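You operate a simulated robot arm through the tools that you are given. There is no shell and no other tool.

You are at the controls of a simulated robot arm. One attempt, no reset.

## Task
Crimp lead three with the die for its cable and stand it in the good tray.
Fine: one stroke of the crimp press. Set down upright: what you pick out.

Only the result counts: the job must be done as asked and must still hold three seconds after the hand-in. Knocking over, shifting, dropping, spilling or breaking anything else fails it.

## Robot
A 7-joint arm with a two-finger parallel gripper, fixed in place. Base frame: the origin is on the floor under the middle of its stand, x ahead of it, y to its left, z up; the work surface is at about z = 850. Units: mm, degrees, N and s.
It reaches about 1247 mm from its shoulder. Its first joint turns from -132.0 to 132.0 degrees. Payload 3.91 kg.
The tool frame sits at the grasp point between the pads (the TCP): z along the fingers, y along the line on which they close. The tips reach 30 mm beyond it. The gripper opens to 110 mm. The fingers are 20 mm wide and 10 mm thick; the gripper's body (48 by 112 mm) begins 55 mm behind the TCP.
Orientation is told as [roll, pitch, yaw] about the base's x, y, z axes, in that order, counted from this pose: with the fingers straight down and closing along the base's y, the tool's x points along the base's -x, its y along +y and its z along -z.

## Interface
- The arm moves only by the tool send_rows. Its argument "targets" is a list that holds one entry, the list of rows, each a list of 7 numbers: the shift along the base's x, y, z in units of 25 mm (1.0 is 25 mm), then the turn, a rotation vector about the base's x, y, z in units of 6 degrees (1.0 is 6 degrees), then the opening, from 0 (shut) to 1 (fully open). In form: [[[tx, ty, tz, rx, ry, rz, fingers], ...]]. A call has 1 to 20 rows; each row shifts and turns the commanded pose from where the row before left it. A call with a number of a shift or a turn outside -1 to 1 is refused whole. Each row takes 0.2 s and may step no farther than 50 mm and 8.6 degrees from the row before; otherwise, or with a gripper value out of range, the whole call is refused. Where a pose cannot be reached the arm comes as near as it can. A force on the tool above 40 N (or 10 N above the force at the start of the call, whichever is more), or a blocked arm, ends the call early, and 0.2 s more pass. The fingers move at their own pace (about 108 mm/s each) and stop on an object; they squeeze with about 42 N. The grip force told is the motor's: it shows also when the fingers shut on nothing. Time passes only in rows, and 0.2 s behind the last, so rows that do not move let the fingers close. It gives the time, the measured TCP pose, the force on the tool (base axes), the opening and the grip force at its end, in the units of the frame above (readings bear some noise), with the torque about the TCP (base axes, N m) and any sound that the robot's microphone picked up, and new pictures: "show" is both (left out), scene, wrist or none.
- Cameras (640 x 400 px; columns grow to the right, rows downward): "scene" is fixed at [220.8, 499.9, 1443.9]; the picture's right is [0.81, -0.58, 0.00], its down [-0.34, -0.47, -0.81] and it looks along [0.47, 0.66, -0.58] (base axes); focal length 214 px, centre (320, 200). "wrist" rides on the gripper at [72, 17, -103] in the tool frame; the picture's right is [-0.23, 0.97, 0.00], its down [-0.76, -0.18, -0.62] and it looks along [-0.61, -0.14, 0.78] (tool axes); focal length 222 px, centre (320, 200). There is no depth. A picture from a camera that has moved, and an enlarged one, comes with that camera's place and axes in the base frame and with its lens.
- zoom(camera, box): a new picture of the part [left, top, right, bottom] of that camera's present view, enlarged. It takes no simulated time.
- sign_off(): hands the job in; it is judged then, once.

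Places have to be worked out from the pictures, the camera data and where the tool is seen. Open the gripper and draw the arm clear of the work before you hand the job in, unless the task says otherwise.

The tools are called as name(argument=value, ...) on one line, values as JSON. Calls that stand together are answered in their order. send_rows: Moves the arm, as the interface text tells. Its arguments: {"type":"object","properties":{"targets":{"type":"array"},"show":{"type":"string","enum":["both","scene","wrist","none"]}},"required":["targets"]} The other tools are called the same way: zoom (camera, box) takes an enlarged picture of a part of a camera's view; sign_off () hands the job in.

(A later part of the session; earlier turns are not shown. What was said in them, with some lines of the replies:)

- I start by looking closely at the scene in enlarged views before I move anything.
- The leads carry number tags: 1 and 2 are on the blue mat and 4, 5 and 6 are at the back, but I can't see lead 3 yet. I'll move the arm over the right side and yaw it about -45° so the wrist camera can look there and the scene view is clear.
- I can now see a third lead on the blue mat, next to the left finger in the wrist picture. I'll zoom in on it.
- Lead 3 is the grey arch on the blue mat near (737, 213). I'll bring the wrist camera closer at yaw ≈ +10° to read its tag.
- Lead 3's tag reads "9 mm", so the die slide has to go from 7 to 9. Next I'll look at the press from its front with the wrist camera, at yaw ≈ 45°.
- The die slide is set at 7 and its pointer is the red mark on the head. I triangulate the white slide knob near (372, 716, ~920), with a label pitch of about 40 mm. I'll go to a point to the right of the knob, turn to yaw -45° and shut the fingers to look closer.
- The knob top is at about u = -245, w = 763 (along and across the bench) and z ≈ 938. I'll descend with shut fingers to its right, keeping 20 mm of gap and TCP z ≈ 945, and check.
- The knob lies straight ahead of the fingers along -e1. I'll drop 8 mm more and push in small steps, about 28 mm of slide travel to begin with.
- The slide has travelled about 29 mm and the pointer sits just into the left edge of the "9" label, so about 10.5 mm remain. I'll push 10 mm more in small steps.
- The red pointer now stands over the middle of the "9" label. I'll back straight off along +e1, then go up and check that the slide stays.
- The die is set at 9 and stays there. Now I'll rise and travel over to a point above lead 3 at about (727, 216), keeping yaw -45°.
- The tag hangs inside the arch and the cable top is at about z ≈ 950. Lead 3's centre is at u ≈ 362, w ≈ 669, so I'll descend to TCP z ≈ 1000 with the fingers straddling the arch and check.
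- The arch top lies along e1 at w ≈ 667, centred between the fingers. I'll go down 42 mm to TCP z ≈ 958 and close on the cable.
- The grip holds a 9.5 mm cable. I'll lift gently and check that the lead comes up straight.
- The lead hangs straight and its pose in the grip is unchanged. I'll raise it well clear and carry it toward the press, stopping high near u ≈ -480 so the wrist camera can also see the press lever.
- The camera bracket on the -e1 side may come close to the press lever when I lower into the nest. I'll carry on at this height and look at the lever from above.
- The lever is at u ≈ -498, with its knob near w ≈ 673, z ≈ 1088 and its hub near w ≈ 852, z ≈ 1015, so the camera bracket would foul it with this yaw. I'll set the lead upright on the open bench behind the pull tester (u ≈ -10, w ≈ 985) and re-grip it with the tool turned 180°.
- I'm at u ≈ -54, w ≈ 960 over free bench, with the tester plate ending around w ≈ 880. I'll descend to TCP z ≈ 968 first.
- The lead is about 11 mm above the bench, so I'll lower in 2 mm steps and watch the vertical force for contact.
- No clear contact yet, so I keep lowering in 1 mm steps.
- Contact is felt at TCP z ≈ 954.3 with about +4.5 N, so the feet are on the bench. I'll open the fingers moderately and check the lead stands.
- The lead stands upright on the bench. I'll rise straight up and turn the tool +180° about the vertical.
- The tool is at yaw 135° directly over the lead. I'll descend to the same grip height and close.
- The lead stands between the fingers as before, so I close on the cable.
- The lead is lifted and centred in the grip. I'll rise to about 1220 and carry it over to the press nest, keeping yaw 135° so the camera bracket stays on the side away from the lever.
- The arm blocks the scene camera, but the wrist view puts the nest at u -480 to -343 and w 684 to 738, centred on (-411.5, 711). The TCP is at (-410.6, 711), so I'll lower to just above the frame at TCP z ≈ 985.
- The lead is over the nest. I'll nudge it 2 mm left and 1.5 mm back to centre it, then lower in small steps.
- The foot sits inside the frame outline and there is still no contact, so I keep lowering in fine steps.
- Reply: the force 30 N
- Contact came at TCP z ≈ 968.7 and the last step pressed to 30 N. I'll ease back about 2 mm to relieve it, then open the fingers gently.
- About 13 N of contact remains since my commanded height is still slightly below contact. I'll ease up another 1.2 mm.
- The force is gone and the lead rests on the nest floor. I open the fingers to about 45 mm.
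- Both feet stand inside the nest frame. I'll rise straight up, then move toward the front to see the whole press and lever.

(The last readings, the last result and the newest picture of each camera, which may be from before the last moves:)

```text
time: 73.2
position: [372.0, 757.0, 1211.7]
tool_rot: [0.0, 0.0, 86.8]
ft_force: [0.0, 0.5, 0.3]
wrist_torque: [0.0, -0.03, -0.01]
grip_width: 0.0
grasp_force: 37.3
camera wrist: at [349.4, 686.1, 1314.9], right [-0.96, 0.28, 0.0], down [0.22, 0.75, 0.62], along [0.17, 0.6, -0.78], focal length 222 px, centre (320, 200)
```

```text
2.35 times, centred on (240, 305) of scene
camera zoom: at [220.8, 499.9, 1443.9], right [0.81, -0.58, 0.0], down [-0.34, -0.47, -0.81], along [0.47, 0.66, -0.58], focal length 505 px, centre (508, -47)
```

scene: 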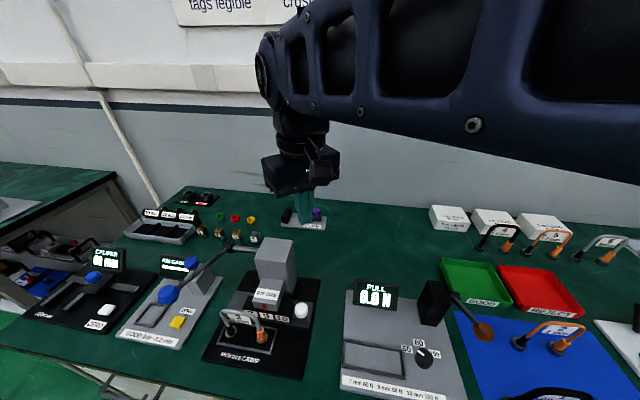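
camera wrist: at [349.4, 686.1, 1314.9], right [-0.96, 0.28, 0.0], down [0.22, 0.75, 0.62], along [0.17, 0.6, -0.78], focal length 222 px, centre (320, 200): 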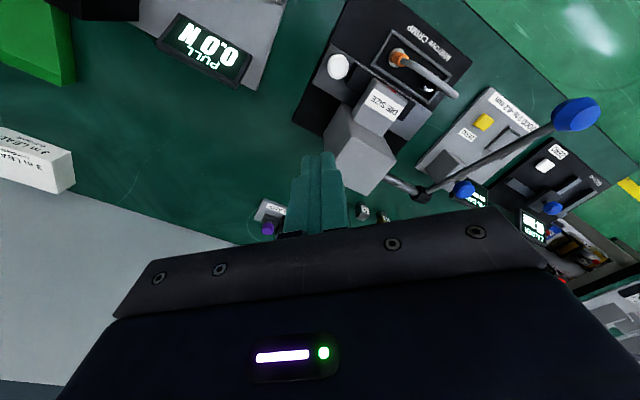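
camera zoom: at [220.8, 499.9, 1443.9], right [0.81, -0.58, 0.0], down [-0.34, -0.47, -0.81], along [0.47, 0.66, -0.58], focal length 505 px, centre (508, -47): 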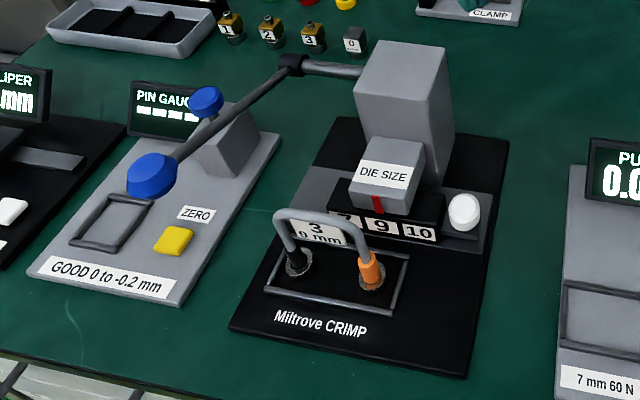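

Lead 3 stands in the nest with the pointer on 9. The press lever's blue knob is at u ≈ -497, w ≈ 673, z ≈ 1088, so I'll go above it with shut fingers at yaw 45°.

send_rows(targets=[[[-0.99, 0.281, -0.1, 0, 0, -0.697, 0], [-0.99, 0.281, -0.1, 0, 0, -0.697, 0], [-0.99, 0.281, -0.1, 0, 0, -0.697, 0], [-0.99, 0.281, -0.1, 0, 0, -0.697, 0], [-0.99, 0.281, -0.1, 0, 0, -0.697, 0], [-0.99, 0.281, -0.1, 0, 0, -0.697, 0], [-0.99, 0.281, -0.1, 0, 0, -0.697, 0], [-0.99, 0.281, -0.1, 0, 0, -0.697, 0], [-0.99, 0.281, -0.1, 0, 0, -0.697, 0], [-0.99, 0.281, -0.1, 0, 0, -0.697, 0], [0, 0, 0, 0, 0, 0, 0]]], show="both")

zoom(camera="wrist", box=[220, 60, 460, 240])

```text
time: 75.6
position: [123.2, 829.1, 1186.0]
tool_rot: [0.1, 0.0, 45.1]
ft_force: [0.0, -1.1, -0.2]
wrist_torque: [0.03, -0.01, 0.01]
grip_width: 0.0
grasp_force: 37.9
camera wrist: at [58.5, 789.6, 1289.6], right [-0.53, 0.85, 0.0], down [0.66, 0.41, 0.62], along [0.53, 0.33, -0.78], focal length 222 px, centre (320, 200)
```

scene: 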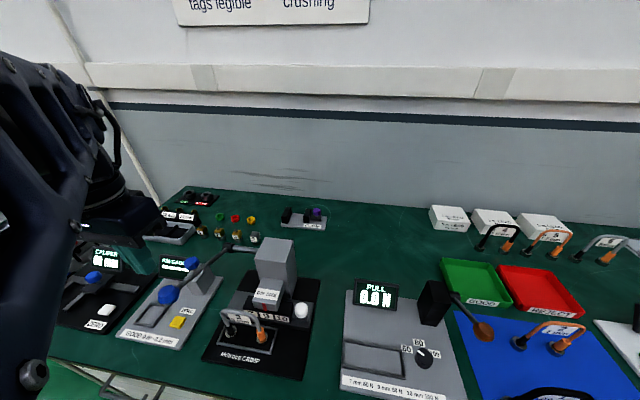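
wrist: 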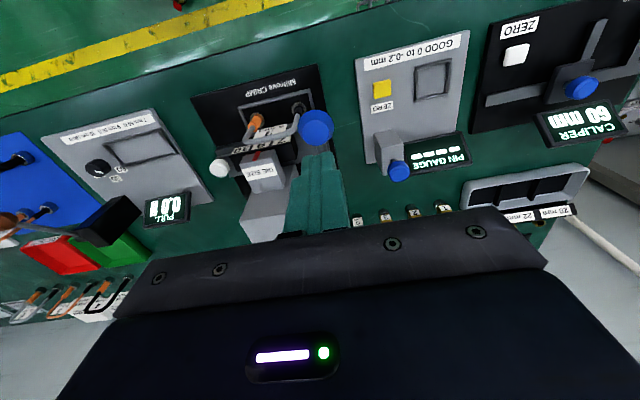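

```text
2.22 times, centred on (340, 150) of wrist
camera zoom: at [58.5, 789.6, 1289.6], right [-0.53, 0.85, 0.0], down [0.66, 0.41, 0.62], along [0.53, 0.33, -0.78], focal length 494 px, centre (276, 311)
```

zoom: 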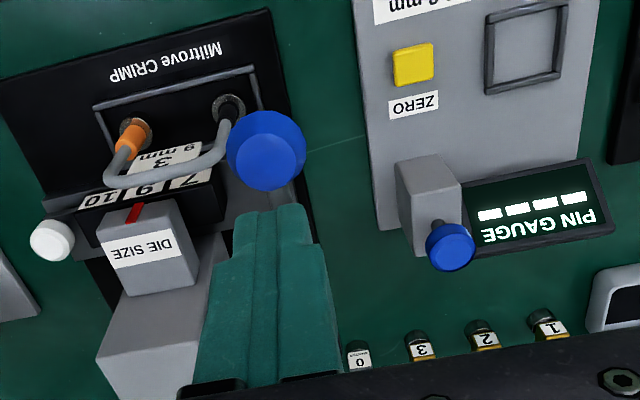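

The knob is right below the fingertips in the wrist view, at u ≈ -496, w ≈ 670. I'll nudge over it and come down to just above its top.

send_rows(targets=[[[-0.023, -0.17, -0.6, 0, 0, 0, 0], [0, 0, -0.6, 0, 0, 0, 0], [0, 0, -0.2, 0, 0, 0, 0], [0, 0, -0.2, 0, 0, 0, 0], [0, 0, 0, 0, 0, 0, 0]]], show="wrist")

zoom(camera="wrist", box=[220, 60, 460, 240])

```text
time: 76.8
position: [123.4, 822.9, 1147.4]
tool_rot: [0.0, -0.1, 45.0]
ft_force: [0.3, -0.3, 0.6]
wrist_torque: [0.01, -0.02, 0.03]
grip_width: 0.2
grasp_force: 37.7
camera wrist: at [58.4, 784.8, 1250.0], right [-0.53, 0.85, 0.0], down [0.66, 0.41, 0.62], along [0.53, 0.33, -0.78], focal length 222 px, centre (320, 200)
```

wrist: 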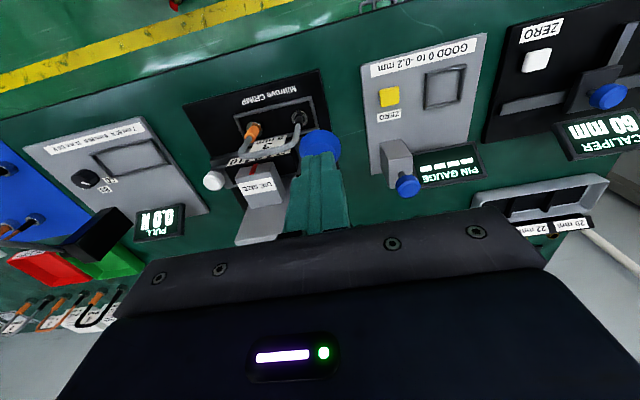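

```text
2.22 times, centred on (340, 150) of wrist
camera zoom: at [58.4, 784.8, 1250.0], right [-0.53, 0.85, 0.0], down [0.66, 0.41, 0.62], along [0.53, 0.33, -0.78], focal length 494 px, centre (276, 311)
```

zoom: 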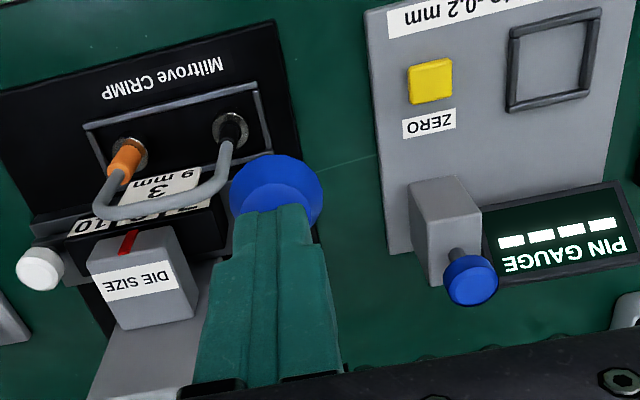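

The fingertips are centred over the knob, about 12 mm above it. I'll press down in small steps to find contact.

send_rows(targets=[[[0, 0, -0.16, 0, 0, 0, 0], [0, 0, -0.16, 0, 0, 0, 0], [0, 0, -0.16, 0, 0, 0, 0], [0, 0, -0.16, 0, 0, 0, 0], [0, 0, -0.16, 0, 0, 0, 0]]], show="wrist")

```text
time: 78.0
position: [121.4, 822.7, 1127.3]
tool_rot: [0.0, 0.0, 45.1]
ft_force: [-1.4, -0.5, 3.9]
wrist_torque: [-0.05, 0.02, -0.02]
grip_width: 0.1
grasp_force: 37.9
camera wrist: at [58.0, 784.5, 1230.2], right [-0.53, 0.85, 0.0], down [0.66, 0.41, 0.62], along [0.53, 0.33, -0.78], focal length 222 px, centre (320, 200)
```

wrist: 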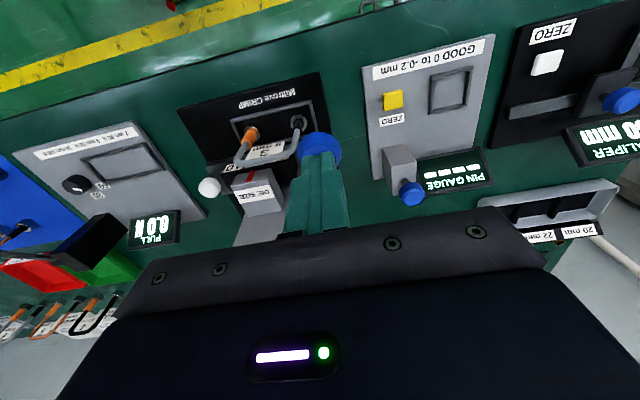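

Contact is made at about 4 N and the lever yields easily. I'll carry the stroke down along the lever's arc, with the 40 N guard to stop me at the end stop.

send_rows(targets=[[[-0.057, -0.057, -0.433, 0, 0, 0, 0], [-0.057, -0.057, -0.433, 0, 0, 0, 0], [-0.057, -0.057, -0.433, 0, 0, 0, 0], [-0.028, -0.028, -0.447, 0, 0, 0, 0], [-0.028, -0.028, -0.447, 0, 0, 0, 0], [-0.028, -0.028, -0.447, 0, 0, 0, 0], [0.028, 0.028, -0.447, 0, 0, 0, 0], [0.028, 0.028, -0.447, 0, 0, 0, 0], [0.028, 0.028, -0.447, 0, 0, 0, 0]]], show="both")

zoom(camera="wrist", box=[180, 60, 460, 240])

```text
time: 80.0
position: [119.2, 819.4, 1026.7]
tool_rot: [-0.1, 0.0, 45.0]
ft_force: [-0.3, -4.6, 8.7]
wrist_torque: [-0.11, -0.05, -0.01]
grip_width: 0.1
grasp_force: 37.7
camera wrist: at [54.4, 780.0, 1130.6], right [-0.53, 0.85, 0.0], down [0.66, 0.41, 0.62], along [0.53, 0.33, -0.78], focal length 222 px, centre (320, 200)
```

scene: 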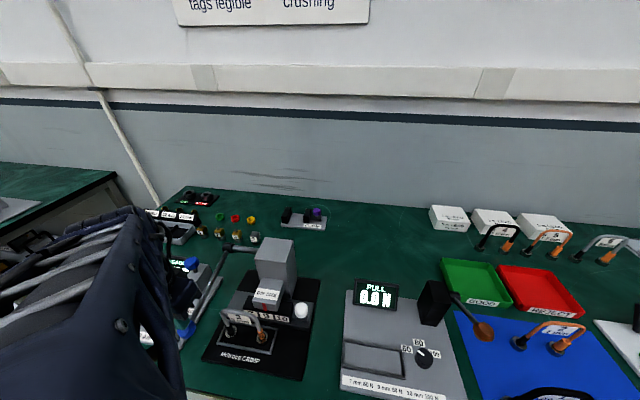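
wrist: 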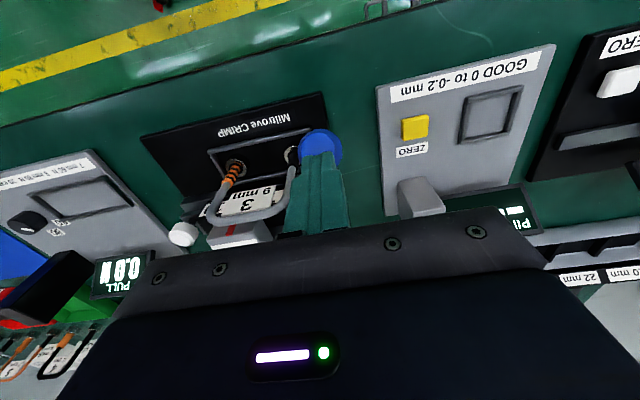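

```text
2.22 times, centred on (320, 150) of wrist
camera zoom: at [54.4, 780.0, 1130.6], right [-0.53, 0.85, 0.0], down [0.66, 0.41, 0.62], along [0.53, 0.33, -0.78], focal length 494 px, centre (320, 311)
```

zoom: 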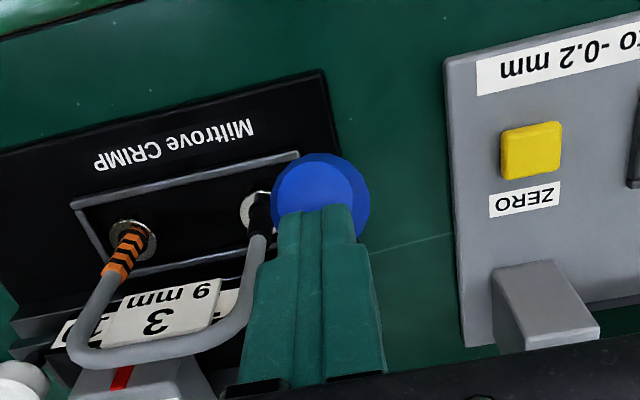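

The orange boot on lead 3 now shows black crimp rings, so the stroke has taken. I'll let the lever back up slowly along the same arc without a second push.

send_rows(targets=[[[-0.028, -0.028, 0.447, 0, 0, 0, 0], [-0.028, -0.028, 0.447, 0, 0, 0, 0], [-0.028, -0.028, 0.447, 0, 0, 0, 0], [0.028, 0.028, 0.447, 0, 0, 0, 0], [0.028, 0.028, 0.447, 0, 0, 0, 0], [0.028, 0.028, 0.447, 0, 0, 0, 0], [0.057, 0.057, 0.433, 0, 0, 0, 0], [0.057, 0.057, 0.433, 0, 0, 0, 0], [0.057, 0.057, 0.433, 0, 0, 0, 0], [0, 0, 0.4, 0, 0, 0, 0], [0, 0, 0.4, 0, 0, 0, 0], [0, 0, 0.4, 0, 0, 0, 0]]], show="both")

zoom(camera="wrist", box=[180, 60, 460, 240])

```text
time: 82.6
position: [122.6, 824.2, 1157.1]
tool_rot: [0.0, 0.0, 45.1]
ft_force: [-0.7, 0.2, 0.5]
wrist_torque: [0.02, 0.06, 0.02]
grip_width: 0.1
grasp_force: 37.9
camera wrist: at [57.8, 784.6, 1260.3], right [-0.53, 0.85, 0.0], down [0.66, 0.41, 0.62], along [0.53, 0.33, -0.78], focal length 222 px, centre (320, 200)
```

scene: 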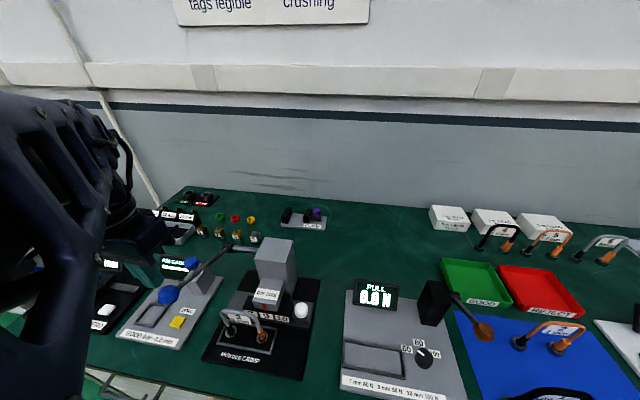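
wrist: 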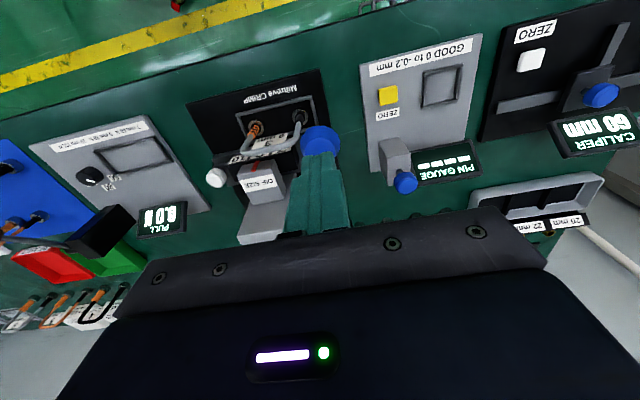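

```text
2.22 times, centred on (320, 150) of wrist
camera zoom: at [57.8, 784.6, 1260.3], right [-0.53, 0.85, 0.0], down [0.66, 0.41, 0.62], along [0.53, 0.33, -0.78], focal length 494 px, centre (320, 311)
```

zoom: 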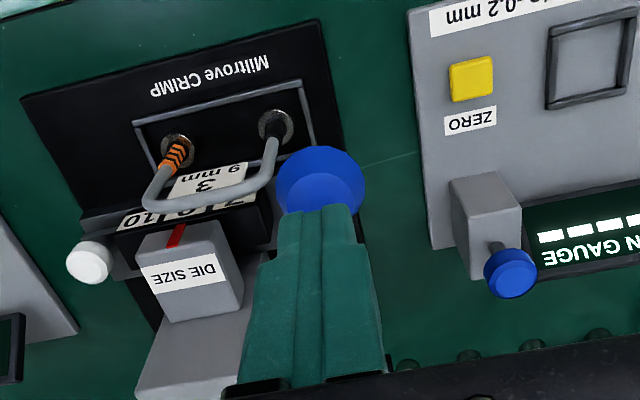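

zoom(camera="scene", box=[200, 270, 330, 385])

zoom(camera="scene", box=[140, 220, 340, 390])

```text
3.48 times, centred on (265, 328) of scene
camera zoom: at [220.8, 499.9, 1443.9], right [0.81, -0.58, 0.0], down [-0.34, -0.47, -0.81], along [0.47, 0.66, -0.58], focal length 746 px, centre (511, -244)
```

zoom: 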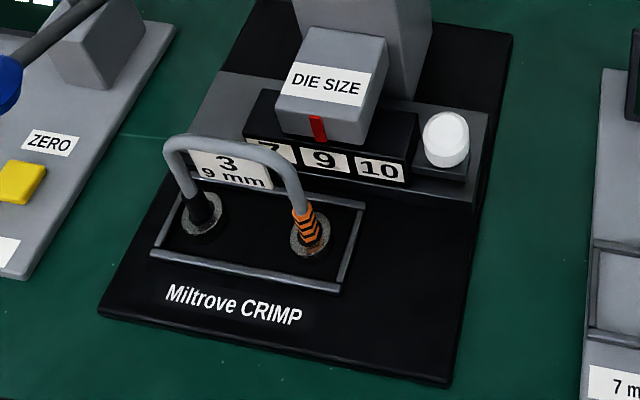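

```text
2.35 times, centred on (240, 305) of scene
camera zoom: at [220.8, 499.9, 1443.9], right [0.81, -0.58, 0.0], down [-0.34, -0.47, -0.81], along [0.47, 0.66, -0.58], focal length 505 px, centre (508, -47)
```

zoom: 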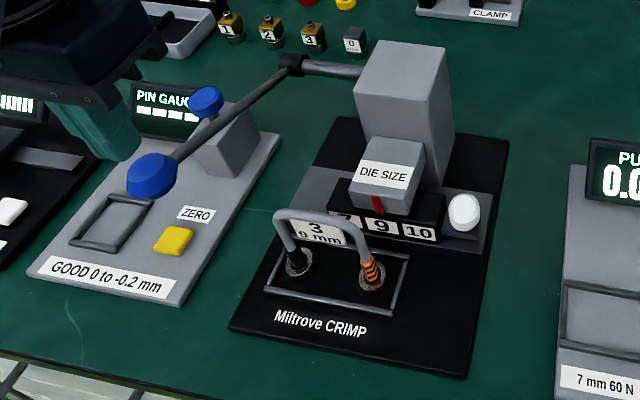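

The scene view confirms it: die at 9, lead 3 upright in the nest with crimp rings, lever back up. I'll return above the lead, turn to yaw 135° and open the fingers to re-grip.

send_rows(targets=[[[0, 0, 1, 0, 0, 0, 0], [0, 0, 1, 0, 0, 0, 0], [0, 0, 0.9, 0, 0, 0, 0], [0.236, -0.078, 0, 0, 0, 1, 0.2], [0.236, -0.078, 0, 0, 0, 1, 0.4], [0.236, -0.078, 0, 0, 0, 1, 0.4], [0.236, -0.078, 0, 0, 0, 1, 0.4], [0.236, -0.078, 0, 0, 0, 1, 0.4], [0.236, -0.078, 0, 0, 0, 1, 0.4], [0.236, -0.078, 0, 0, 0, 1, 0.4], [0.236, -0.078, 0, 0, 0, 1, 0.4], [0.236, -0.078, 0, 0, 0, 1, 0.4], [0.236, -0.078, 0, 0, 0, 1, 0.4], [0.236, -0.078, 0, 0, 0, 1, 0.4], [0.236, -0.078, 0, 0, 0, 1, 0.4], [0.236, -0.078, 0, 0, 0, 1, 0.4], [0.236, -0.078, 0, 0, 0, 1, 0.4], [0.236, -0.078, 0, 0, 0, 1, 0.4], [0, 0, 0, 0, 0, 0, 0.4]]], show="wrist")

zoom(camera="wrist", box=[200, 0, 480, 220])

```text
time: 86.6
position: [212.3, 796.3, 1229.6]
tool_rot: [0.0, 0.0, 135.2]
ft_force: [-0.4, 1.3, 0.2]
wrist_torque: [-0.02, -0.03, -0.01]
grip_width: 44.0
grasp_force: 0.0
camera wrist: at [249.6, 732.4, 1332.5], right [-0.85, -0.53, 0.0], down [-0.41, 0.66, 0.62], along [-0.33, 0.53, -0.78], focal length 222 px, centre (320, 200)
```

wrist: 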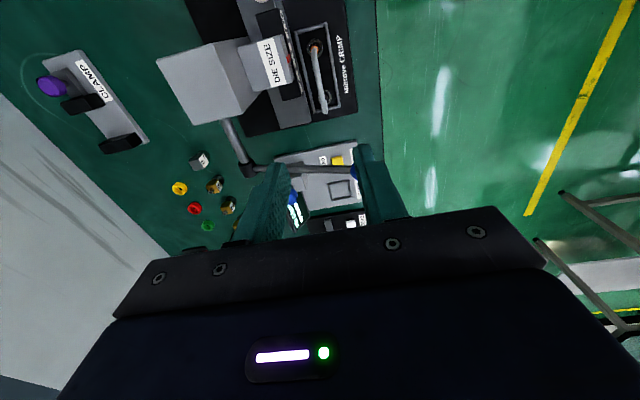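

```text
1.82 times, centred on (340, 110) of wrist
camera zoom: at [249.6, 732.4, 1332.5], right [-0.85, -0.53, 0.0], down [-0.41, 0.66, 0.62], along [-0.33, 0.53, -0.78], focal length 404 px, centre (284, 364)
```

zoom: 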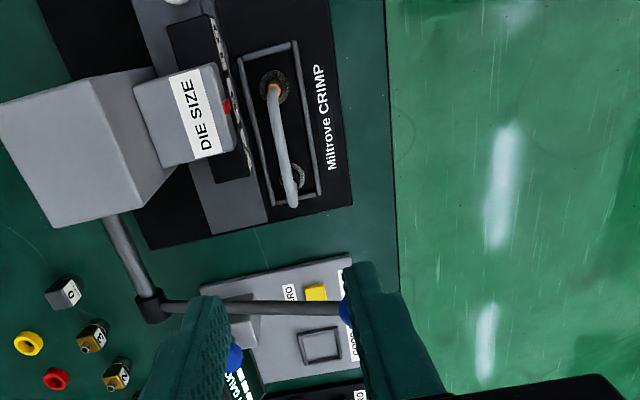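

The lead stands below and in line. I'll descend over it to the grip height.

send_rows(targets=[[[0, 0, -1, 0, 0, 0, 0.4], [0, 0, -1, 0, 0, 0, 0.4], [0, 0, -1, 0, 0, 0, 0.4], [0, 0, -1, 0, 0, 0, 0.4], [0, 0, -1, 0, 0, 0, 0.4], [0, 0, -1, 0, 0, 0, 0.4], [0, 0, -1, 0, 0, 0, 0.4], [0, 0, -1, 0, 0, 0, 0.4], [0, 0, -1, 0, 0, 0, 0.4], [0, 0, 0, 0, 0, 0, 0.4]]], show="wrist")

zoom(camera="wrist", box=[200, 0, 480, 220])

```text
time: 88.8
position: [210.8, 795.3, 1004.6]
tool_rot: [0.1, 0.0, 135.2]
ft_force: [-0.4, -0.1, 0.1]
wrist_torque: [0.03, -0.02, -0.03]
grip_width: 43.9
grasp_force: 0.1
camera wrist: at [248.7, 732.3, 1107.1], right [-0.85, -0.53, 0.0], down [-0.41, 0.66, 0.62], along [-0.33, 0.53, -0.78], focal length 222 px, centre (320, 200)
```

wrist: 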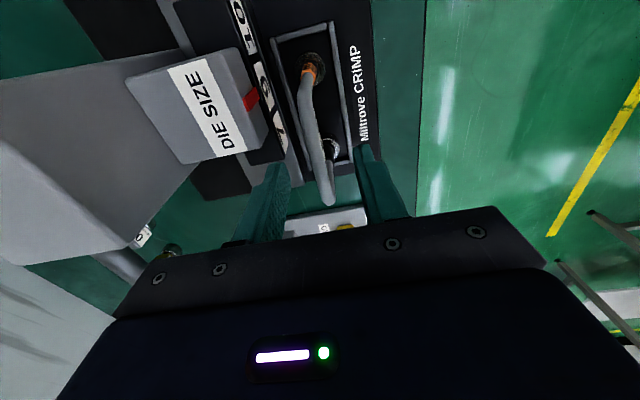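

```text
1.82 times, centred on (340, 110) of wrist
camera zoom: at [248.7, 732.3, 1107.1], right [-0.85, -0.53, 0.0], down [-0.41, 0.66, 0.62], along [-0.33, 0.53, -0.78], focal length 404 px, centre (284, 364)
```

zoom: 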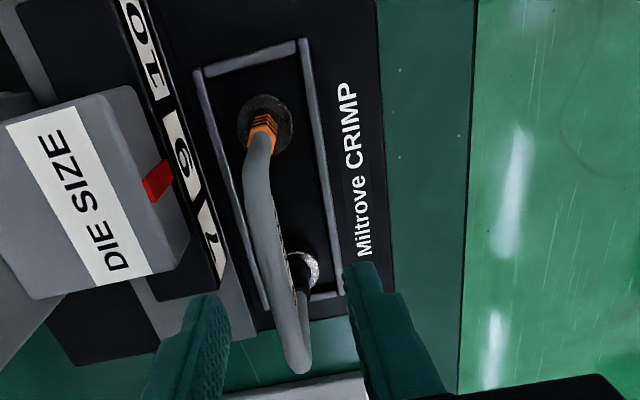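

Everything lines up, with the fingers either side of the arch. I'll go down the last 36 mm, close on the cable and lift a little.

send_rows(targets=[[[0, 0, -0.8, 0, 0, 0, 0.4], [0, 0, -0.6, 0, 0, 0, 0.4], [0, 0, 0, 0, 0, 0, 0.3], [0, 0, 0, 0, 0, 0, 0.2], [0, 0, 0, 0, 0, 0, 0.1], [0, 0, 0, 0, 0, 0, 0], [0, 0, 0, 0, 0, 0, 0], [0, 0, 0, 0, 0, 0, 0]]], show="wrist")

```text
time: 90.6
position: [210.6, 794.9, 969.2]
tool_rot: [-0.1, 0.1, 135.1]
ft_force: [0.2, -0.3, 0.3]
wrist_torque: [0.0, 0.03, -0.02]
grip_width: 9.6
grasp_force: 42.0
camera wrist: at [248.5, 732.5, 1072.6], right [-0.85, -0.53, 0.0], down [-0.41, 0.66, 0.62], along [-0.33, 0.53, -0.78], focal length 222 px, centre (320, 200)
```

wrist: 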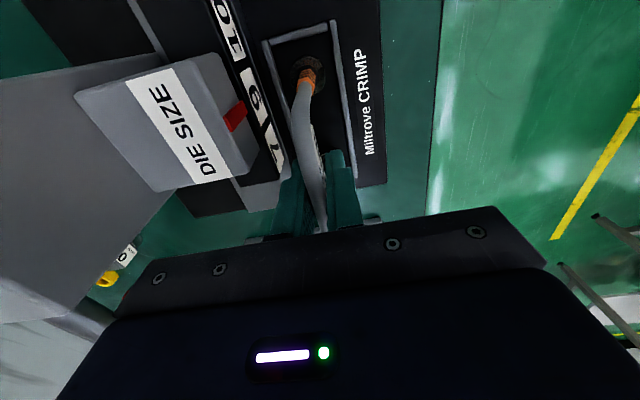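

The crimped lead is gripped at 9.6 mm. I'll lift it straight out of the nest to about z 1215 and start toward the good tray, whose centre I judge at u ≈ 197, w ≈ 960, i.e. (818, 540).

send_rows(targets=[[[0, 0, 0.3, 0, 0, 0, 0], [0, 0, 0.6, 0, 0, 0, 0], [0, 0, 0.9, 0, 0, 0, 0], [0, 0, 1, 0, 0, 0, 0], [0, 0, 1, 0, 0, 0, 0], [0, 0, 1, 0, 0, 0, 0], [0, 0, 1, 0, 0, 0, 0], [0, 0, 1, 0, 0, 0, 0], [0, 0, 1, 0, 0, 0, 0], [0, 0, 1, 0, 0, 0, 0], [0, 0, 1, 0, 0, 0, 0], [0.971, -0.409, 0, 0, 0, 0, 0], [0.971, -0.409, 0, 0, 0, 0, 0], [0.971, -0.409, 0, 0, 0, 0, 0], [0.971, -0.409, 0, 0, 0, 0, 0], [0.971, -0.409, 0, 0, 0, 0, 0], [0.971, -0.409, 0, 0, 0, 0, 0], [0.971, -0.409, 0, 0, 0, 0, 0]]], show="both")

```text
time: 94.4
position: [381.8, 723.1, 1215.0]
tool_rot: [0.0, -0.1, 135.1]
ft_force: [-1.2, -0.5, -1.0]
wrist_torque: [0.02, -0.05, 0.02]
grip_width: 9.5
grasp_force: 42.3
camera wrist: at [419.0, 660.6, 1316.9], right [-0.85, -0.53, 0.0], down [-0.41, 0.66, 0.62], along [-0.33, 0.53, -0.78], focal length 222 px, centre (320, 200)
```

scene: 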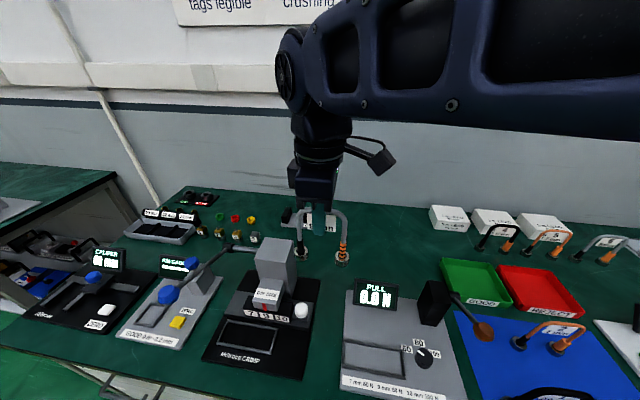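
wrist: 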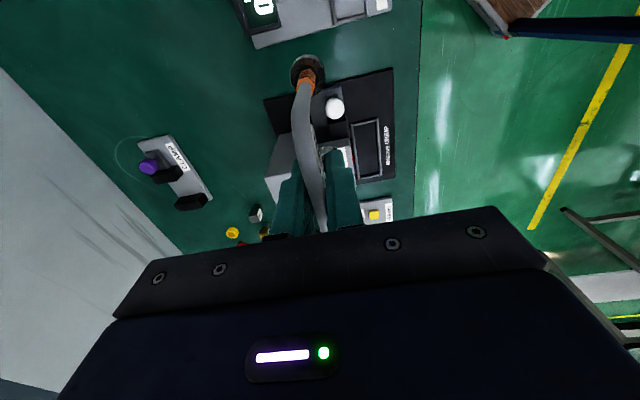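

The lead is out and upright, and the press is as I left it. I'll continue to a point above the good tray.

send_rows(targets=[[[0.969, -0.408, 0, 0, 0, 0, 0], [0.969, -0.408, 0, 0, 0, 0, 0], [0.969, -0.408, 0, 0, 0, 0, 0], [0.969, -0.408, 0, 0, 0, 0, 0], [0.969, -0.408, 0, 0, 0, 0, 0], [0.969, -0.408, 0, 0, 0, 0, 0], [0.969, -0.408, 0, 0, 0, 0, 0], [0.969, -0.408, 0, 0, 0, 0, 0], [0.969, -0.408, 0, 0, 0, 0, 0], [0.969, -0.408, 0, 0, 0, 0, 0], [0.969, -0.408, 0, 0, 0, 0, 0], [0.969, -0.408, 0, 0, 0, 0, 0], [0.969, -0.408, 0, 0, 0, 0, 0], [0.969, -0.408, 0, 0, 0, 0, 0], [0.969, -0.408, 0, 0, 0, 0, 0], [0.969, -0.408, 0, 0, 0, 0, 0], [0.969, -0.408, 0, 0, 0, 0, 0], [0.969, -0.408, 0, 0, 0, 0, 0], [0, 0, 0, 0, 0, 0, 0]]], show="both")

zoom(camera="wrist", box=[180, 0, 460, 200])

zoom(camera="scene", box=[400, 130, 600, 330])

```text
time: 98.4
position: [817.1, 539.4, 1214.5]
tool_rot: [0.0, 0.0, 135.0]
ft_force: [0.5, -0.3, -1.0]
wrist_torque: [0.0, -0.01, -0.02]
grip_width: 9.5
grasp_force: 42.0
camera wrist: at [855.3, 476.7, 1317.5], right [-0.85, -0.53, 0.0], down [-0.41, 0.66, 0.62], along [-0.33, 0.53, -0.78], focal length 222 px, centre (320, 200)
```

scene: 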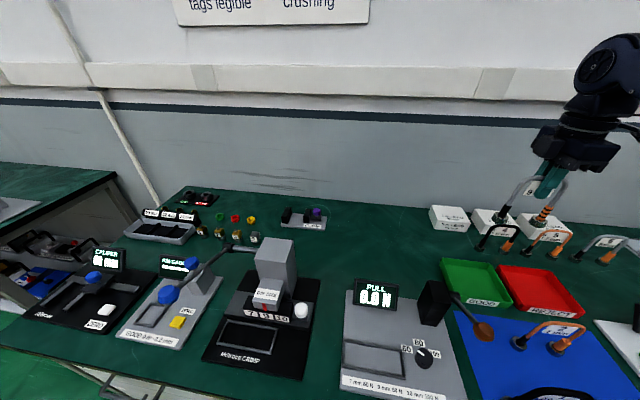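
wrist: 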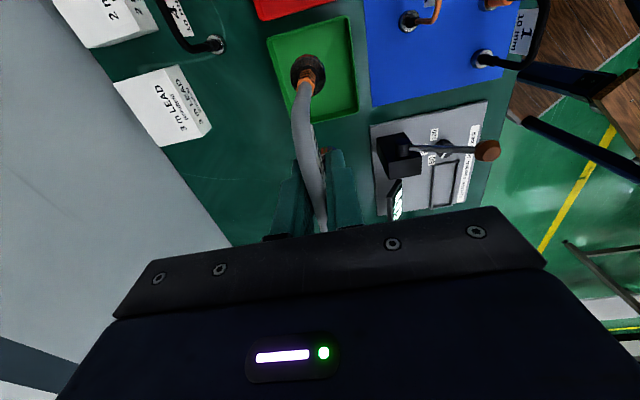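

```text
2.00 times, centred on (320, 100) of wrist
camera zoom: at [855.3, 476.7, 1317.5], right [-0.85, -0.53, 0.0], down [-0.41, 0.66, 0.62], along [-0.33, 0.53, -0.78], focal length 444 px, centre (320, 400)
```

zoom: 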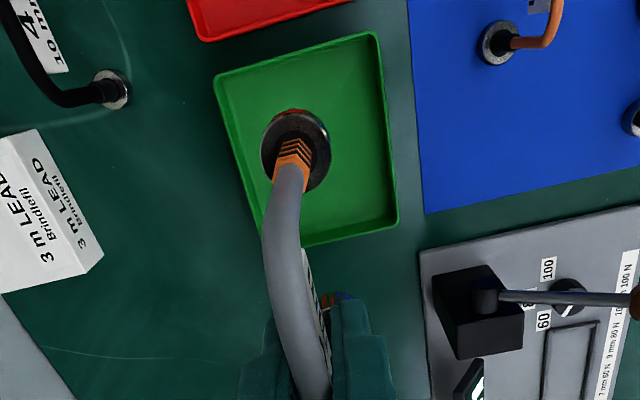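

```text
2.00 times, centred on (500, 230) of scene
camera zoom: at [220.8, 499.9, 1443.9], right [0.81, -0.58, 0.0], down [-0.34, -0.47, -0.81], along [0.47, 0.66, -0.58], focal length 429 px, centre (-40, 140)
```

zoom: 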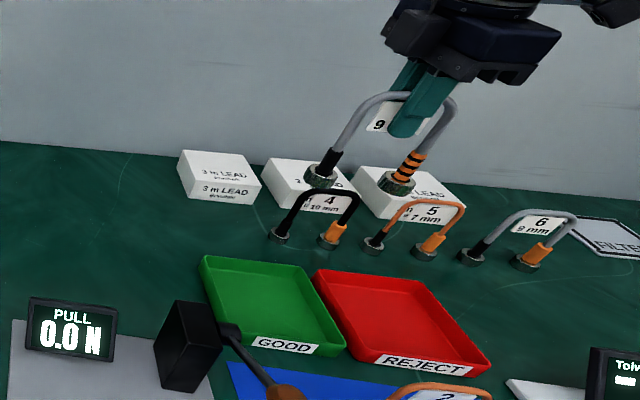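

The wrist view puts the tray rim at u 121 to 266, w 898 to 1030. I'll shift about 6 mm left and 6 mm back to centre the lead, and lower to TCP z ≈ 990, just above the rim.

send_rows(targets=[[[0.0, 0.16, -1, 0, 0, 0, 0], [0.0, 0.16, -1, 0, 0, 0, 0], [0, 0, -1, 0, 0, 0, 0], [0, 0, -1, 0, 0, 0, 0], [0, 0, -1, 0, 0, 0, 0], [0, 0, -1, 0, 0, 0, 0], [0, 0, -1, 0, 0, 0, 0], [0, 0, -1, 0, 0, 0, 0], [0, 0, -0.9, 0, 0, 0, 0], [0, 0, 0, 0, 0, 0, 0]]], show="both")

zoom(camera="wrist", box=[180, 0, 460, 200])

zoom(camera="scene", box=[400, 180, 580, 340])

```text
time: 100.6
position: [817.4, 548.4, 991.5]
tool_rot: [0.0, -0.1, 135.2]
ft_force: [0.2, -0.5, -1.0]
wrist_torque: [0.01, 0.03, 0.01]
grip_width: 9.4
grasp_force: 42.2
camera wrist: at [855.5, 485.4, 1094.6], right [-0.85, -0.53, 0.0], down [-0.41, 0.66, 0.62], along [-0.33, 0.53, -0.78], focal length 222 px, centre (320, 200)
```

scene: 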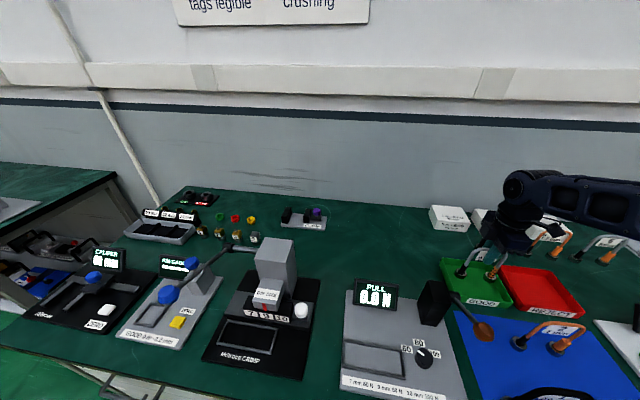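
wrist: 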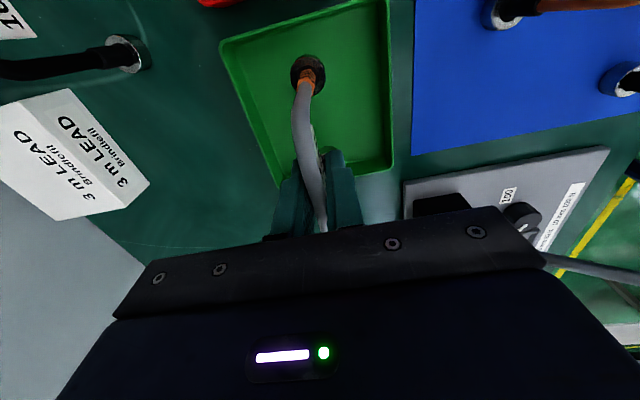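

```text
2.00 times, centred on (320, 100) of wrist
camera zoom: at [855.5, 485.4, 1094.6], right [-0.85, -0.53, 0.0], down [-0.41, 0.66, 0.62], along [-0.33, 0.53, -0.78], focal length 444 px, centre (320, 400)
```

zoom: 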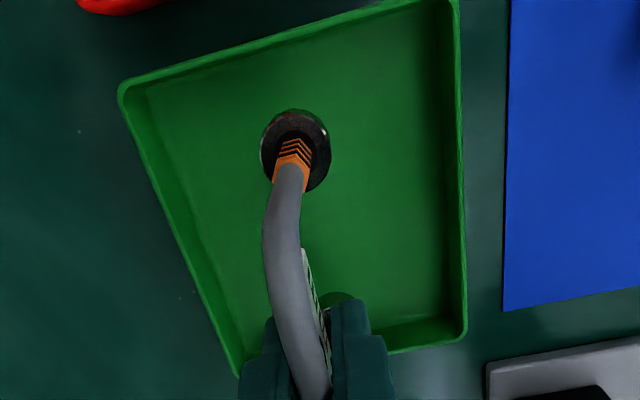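

```text
2.50 times, centred on (490, 260) of scene
camera zoom: at [220.8, 499.9, 1443.9], right [0.81, -0.58, 0.0], down [-0.34, -0.47, -0.81], along [0.47, 0.66, -0.58], focal length 536 px, centre (-105, 50)
```

zoom: 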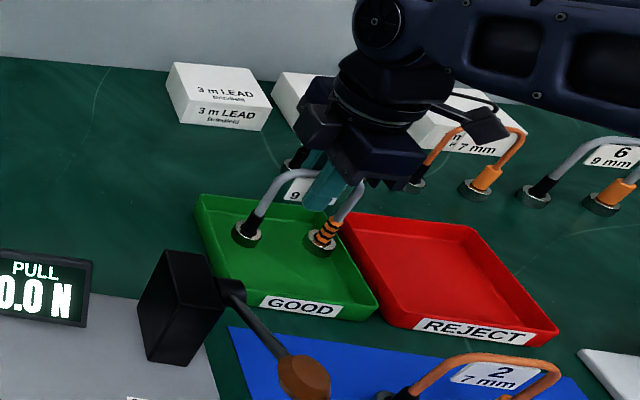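

The lead is centred in the tray (tray centre ≈ 192, 963; lead ≈ 193, 965). I'll lower to TCP z ≈ 968 and then creep.

send_rows(targets=[[[0, 0, -0.24, 0, 0, 0, 0], [0, 0, -0.24, 0, 0, 0, 0], [0, 0, -0.24, 0, 0, 0, 0], [0, 0, -0.2, 0, 0, 0, 0], [0, 0, 0, 0, 0, 0, 0]]], show="none")

```text
time: 101.8
position: [817.7, 548.5, 968.5]
tool_rot: [0.0, 0.0, 135.1]
ft_force: [-0.1, 0.0, -1.3]
wrist_torque: [0.0, 0.02, -0.03]
grip_width: 9.4
grasp_force: 42.3
```

send_rows(targets=[[[0, 0, -0.06, 0, 0, 0, 0], [0, 0, -0.06, 0, 0, 0, 0], [0, 0, -0.06, 0, 0, 0, 0], [0, 0, 0, 0, 0, 0, 0]]], show="none")

```text
time: 102.8
position: [817.3, 547.7, 963.9]
tool_rot: [0.1, 0.0, 135.2]
ft_force: [-0.1, 0.3, -1.5]
wrist_torque: [0.02, 0.01, -0.04]
grip_width: 9.6
grasp_force: 42.1
```

No contact yet at z 963.9, so I continue in 1 mm steps.

send_rows(targets=[[[0, 0, -0.04, 0, 0, 0, 0], [0, 0, -0.04, 0, 0, 0, 0], [0, 0, 0, 0, 0, 0, 0]]], show="none")

```text
time: 103.6
position: [816.2, 547.9, 963.0]
tool_rot: [0.0, -0.1, 135.1]
ft_force: [-0.1, -0.5, -1.7]
wrist_torque: [-0.01, 0.0, -0.03]
grip_width: 9.6
grasp_force: 42.0
```

send_rows(targets=[[[0, 0, -0.04, 0, 0, 0, 0], [0, 0, -0.04, 0, 0, 0, 0], [0, 0, 0, 0, 0, 0, 0]]], show="none")

```text
time: 104.4
position: [816.7, 548.3, 962.3]
tool_rot: [-0.1, 0.0, 135.1]
ft_force: [-0.2, -1.0, 9.2]
wrist_torque: [-0.1, 0.05, 0.0]
grip_width: 9.7
grasp_force: 41.8
```

Contact is felt at about 9 N, so the lead is on the tray floor. I'll ease up 1 mm and check before releasing.

send_rows(targets=[[[0, 0, 0.035, 0, 0, 0, 0], [0, 0, 0, 0, 0, 0, 0]]], show="scene")

zoom(camera="scene", box=[420, 200, 540, 310])

```text
time: 105.0
position: [816.9, 548.1, 961.4]
tool_rot: [0.0, -0.1, 135.0]
ft_force: [0.4, -1.9, 4.4]
wrist_torque: [-0.06, -0.07, 0.0]
grip_width: 9.5
grasp_force: 41.6
```

scene: 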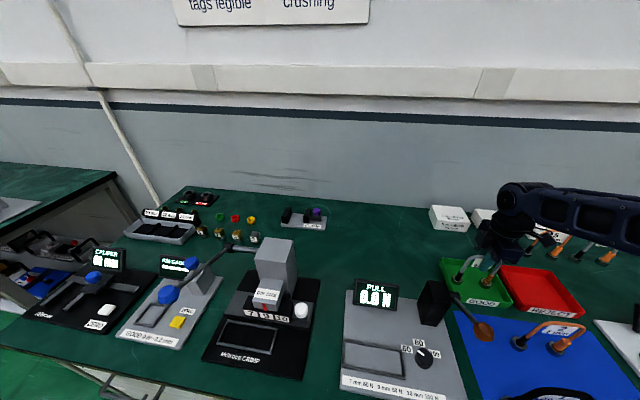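

```text
3.64 times, centred on (480, 255) of scene
camera zoom: at [220.8, 499.9, 1443.9], right [0.81, -0.58, 0.0], down [-0.34, -0.47, -0.81], along [0.47, 0.66, -0.58], focal length 780 px, centre (-262, 0)
```

zoom: 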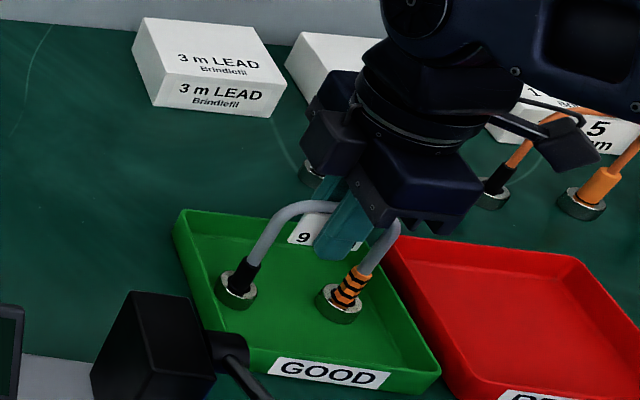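

Both feet are on the tray floor with light contact. I open the fingers to release.

send_rows(targets=[[[0, 0, 0, 0, 0, 0, 0.15], [0, 0, 0, 0, 0, 0, 0.3], [0, 0, 0, 0, 0, 0, 0.4], [0, 0, 0, 0, 0, 0, 0.4]]], show="both")

zoom(camera="scene", box=[420, 200, 540, 310])

```text
time: 106.0
position: [816.2, 547.1, 961.2]
tool_rot: [0.0, 0.0, 135.1]
ft_force: [0.3, 0.2, 0.0]
wrist_torque: [0.02, 0.01, -0.04]
grip_width: 43.8
grasp_force: 0.0
camera wrist: at [855.2, 485.3, 1064.6], right [-0.85, -0.53, 0.0], down [-0.41, 0.66, 0.62], along [-0.33, 0.53, -0.78], focal length 222 px, centre (320, 200)
```

scene: 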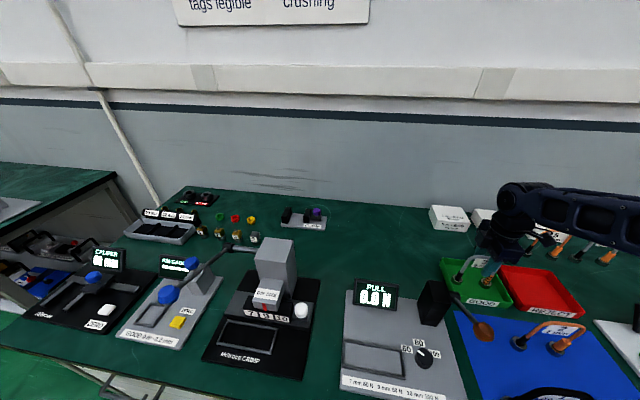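
wrist: 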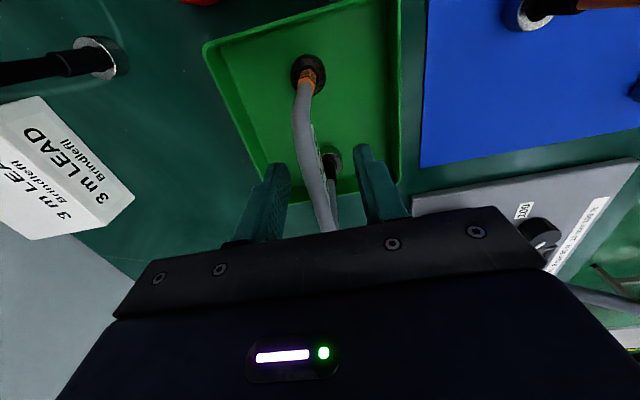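

```text
3.64 times, centred on (480, 255) of scene
camera zoom: at [220.8, 499.9, 1443.9], right [0.81, -0.58, 0.0], down [-0.34, -0.47, -0.81], along [0.47, 0.66, -0.58], focal length 780 px, centre (-262, 0)
```

zoom: 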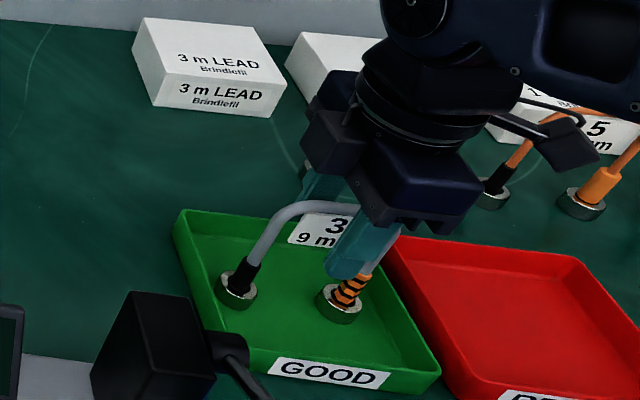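

Lead 3 stands free in the good tray. I'll rise straight up well clear, then draw the arm back away from the work.

send_rows(targets=[[[0, 0, 0.4, 0, 0, 0, 0.4], [0, 0, 0.8, 0, 0, 0, 0.4], [0, 0, 1, 0, 0, 0, 0.4], [0, 0, 1, 0, 0, 0, 0.4], [0, 0, 1, 0, 0, 0, 0.4], [0, 0, 1, 0, 0, 0, 0.4], [0, 0, 1, 0, 0, 0, 0.4], [0, 0, 1, 0, 0, 0, 0.4], [0, 0, 1, 0, 0, 0, 0.5], [0, 0, 1, 0, 0, 0, 0.5], [-0.8, -0.6, 0.6, 0, 0, -0.8, 0.5], [-0.8, -0.6, 0.6, 0, 0, -0.8, 0.5], [-0.8, -0.6, 0.4, 0, 0, -0.8, 0.5], [-0.8, -0.6, 0.4, 0, 0, -0.8, 0.5], [-0.8, -0.6, 0, 0, 0, -0.8, 0.5], [-0.8, -0.6, 0, 0, 0, -0.8, 0.5], [-0.8, -0.6, 0, 0, 0, -0.8, 0.5], [-0.8, -0.6, 0, 0, 0, -0.8, 0.5], [-0.8, -0.6, 0, 0, 0, -0.8, 0.5], [-0.8, -0.6, 0, 0, 0, -0.8, 0.5]]], show="both")

zoom(camera="scene", box=[420, 190, 640, 340])

zoom(camera="scene", box=[140, 200, 340, 390])

```text
time: 110.2
position: [617.1, 398.1, 1241.3]
tool_rot: [0.1, 0.0, 87.0]
ft_force: [0.8, 0.1, 0.2]
wrist_torque: [-0.01, 0.01, 0.04]
grip_width: 55.1
grasp_force: 0.0
camera wrist: at [595.1, 327.0, 1343.9], right [-0.96, 0.28, 0.0], down [0.22, 0.75, 0.62], along [0.17, 0.6, -0.78], focal length 222 px, centre (320, 200)
```

scene: 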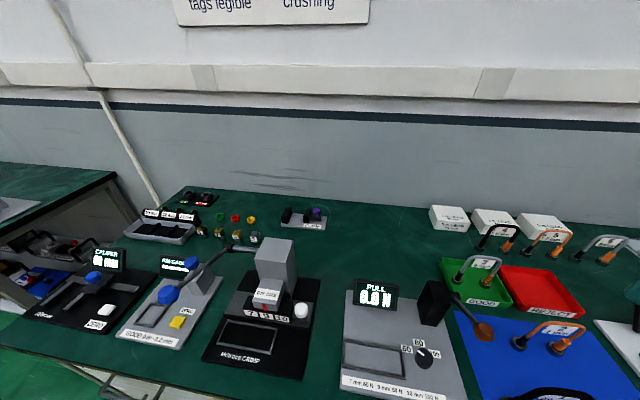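
wrist: 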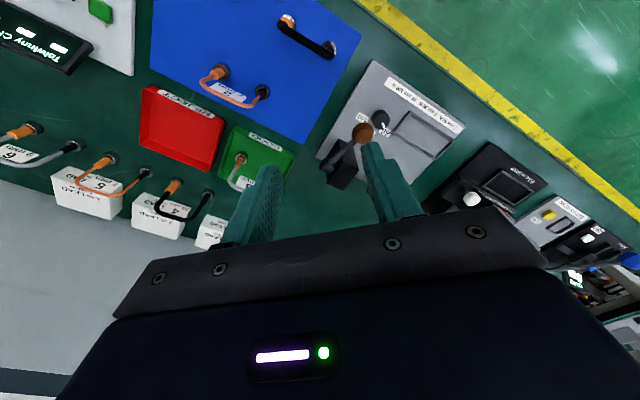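

```text
2.67 times, centred on (530, 265) of scene
camera zoom: at [220.8, 499.9, 1443.9], right [0.81, -0.58, 0.0], down [-0.34, -0.47, -0.81], along [0.47, 0.66, -0.58], focal length 572 px, centre (-240, 27)
```

zoom: 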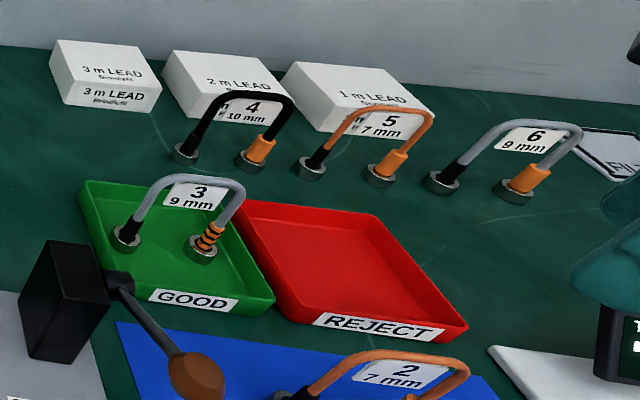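

```text
2.11 times, centred on (240, 295) of scene
camera zoom: at [220.8, 499.9, 1443.9], right [0.81, -0.58, 0.0], down [-0.34, -0.47, -0.81], along [0.47, 0.66, -0.58], focal length 452 px, centre (488, 0)
```

zoom: 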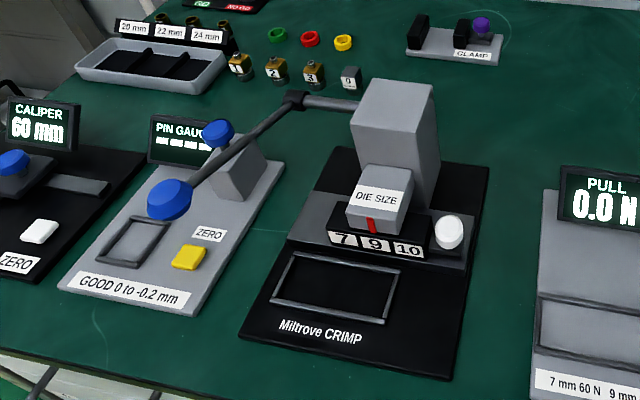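

Lead 3 stands upright in the good tray with crimp rings, the press lever is up and nothing else has moved. I'll open the gripper fully and withdraw further from the bench before handing in.

send_rows(targets=[[[-0.8, -0.55, 0.4, 0, 0, -0.6, 0.8], [-0.8, -0.55, 0.4, 0, 0, -0.6, 1], [-0.8, -0.55, 0.4, 0, 0, -0.6, 1], [-0.8, -0.55, 0.4, 0, 0, -0.6, 1], [-0.8, -0.55, 0.4, 0, 0, -0.6, 1], [-0.8, -0.55, 0.4, 0, 0, -0.6, 1], [-0.8, -0.55, 0.2, 0, 0, -0.6, 1], [-0.8, -0.55, 0, 0, 0, -0.6, 1], [0, 0, 0, 0, 0, 0, 1]]], show="both")

zoom(camera="scene", box=[420, 190, 640, 340])

```text
time: 112.2
position: [456.1, 287.0, 1306.6]
tool_rot: [0.0, -0.1, 58.3]
ft_force: [-0.4, 0.0, -1.0]
wrist_torque: [0.0, 0.0, 0.05]
grip_width: 109.9
grasp_force: 0.2
camera wrist: at [402.3, 234.6, 1408.9], right [-0.71, 0.71, 0.0], down [0.55, 0.55, 0.62], along [0.44, 0.44, -0.78], focal length 222 px, centre (320, 200)
```

scene: 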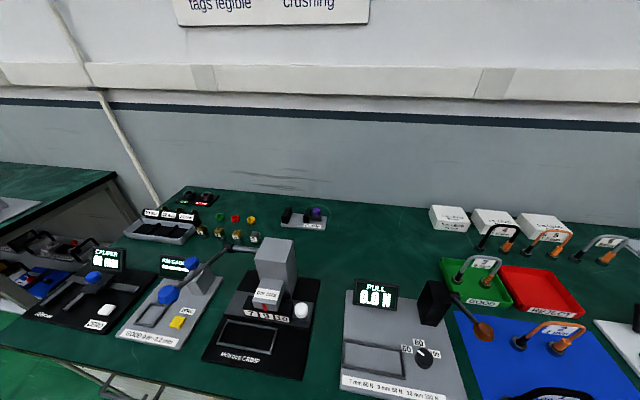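
wrist: 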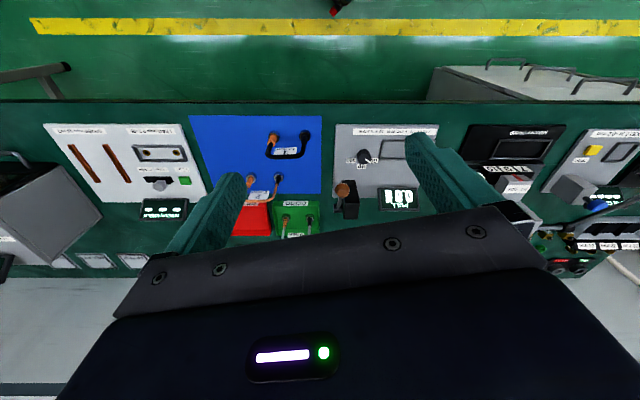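

```text
2.67 times, centred on (530, 265) of scene
camera zoom: at [220.8, 499.9, 1443.9], right [0.81, -0.58, 0.0], down [-0.34, -0.47, -0.81], along [0.47, 0.66, -0.58], focal length 572 px, centre (-240, 27)
```

zoom: 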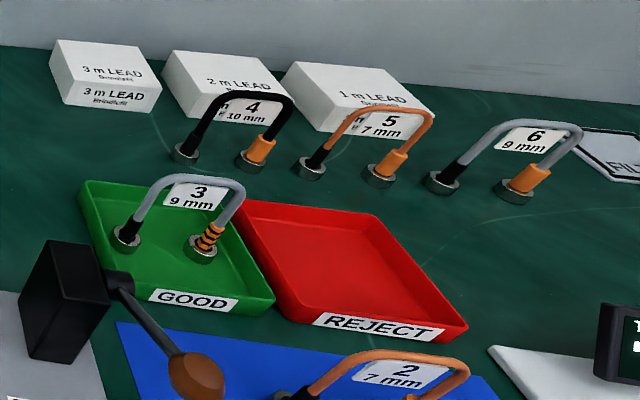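

The arm is clear with the gripper open. Lead 3 is crimped with the 9 mm die and stands upright in the good tray, and everything else is undisturbed, so I hand the job in.

sign_off()

```text
The job is handed in.
```

Lead three is crimped with the 9 mm die and standing upright in the good tray. I've handed the job in, but the interface only confirmed that, so I don't have the judge's result.

- **Cable size:** lead three's tag reads 9 mm, so I moved the press's die slide from 7 to 9 before crimping. I left it at 9.
- **Crimp:** I made one partial push of the lever and stopped before its end stop, once black crimp rings appeared on the lead's orange end. The lever went back up on its own spring.
- **Extra set-down:** on the way to the press I stood the lead on the open bench once, to re-grip it with the camera bracket away from the lever.
- **Contact force:** while lowering the lead into the press I pressed it down to about 30 N for a moment, then eased off. I saw no damage.
- **Everything else:** in the last pictures nothing else looked knocked or shifted. The gripper is open and the arm is drawn back.
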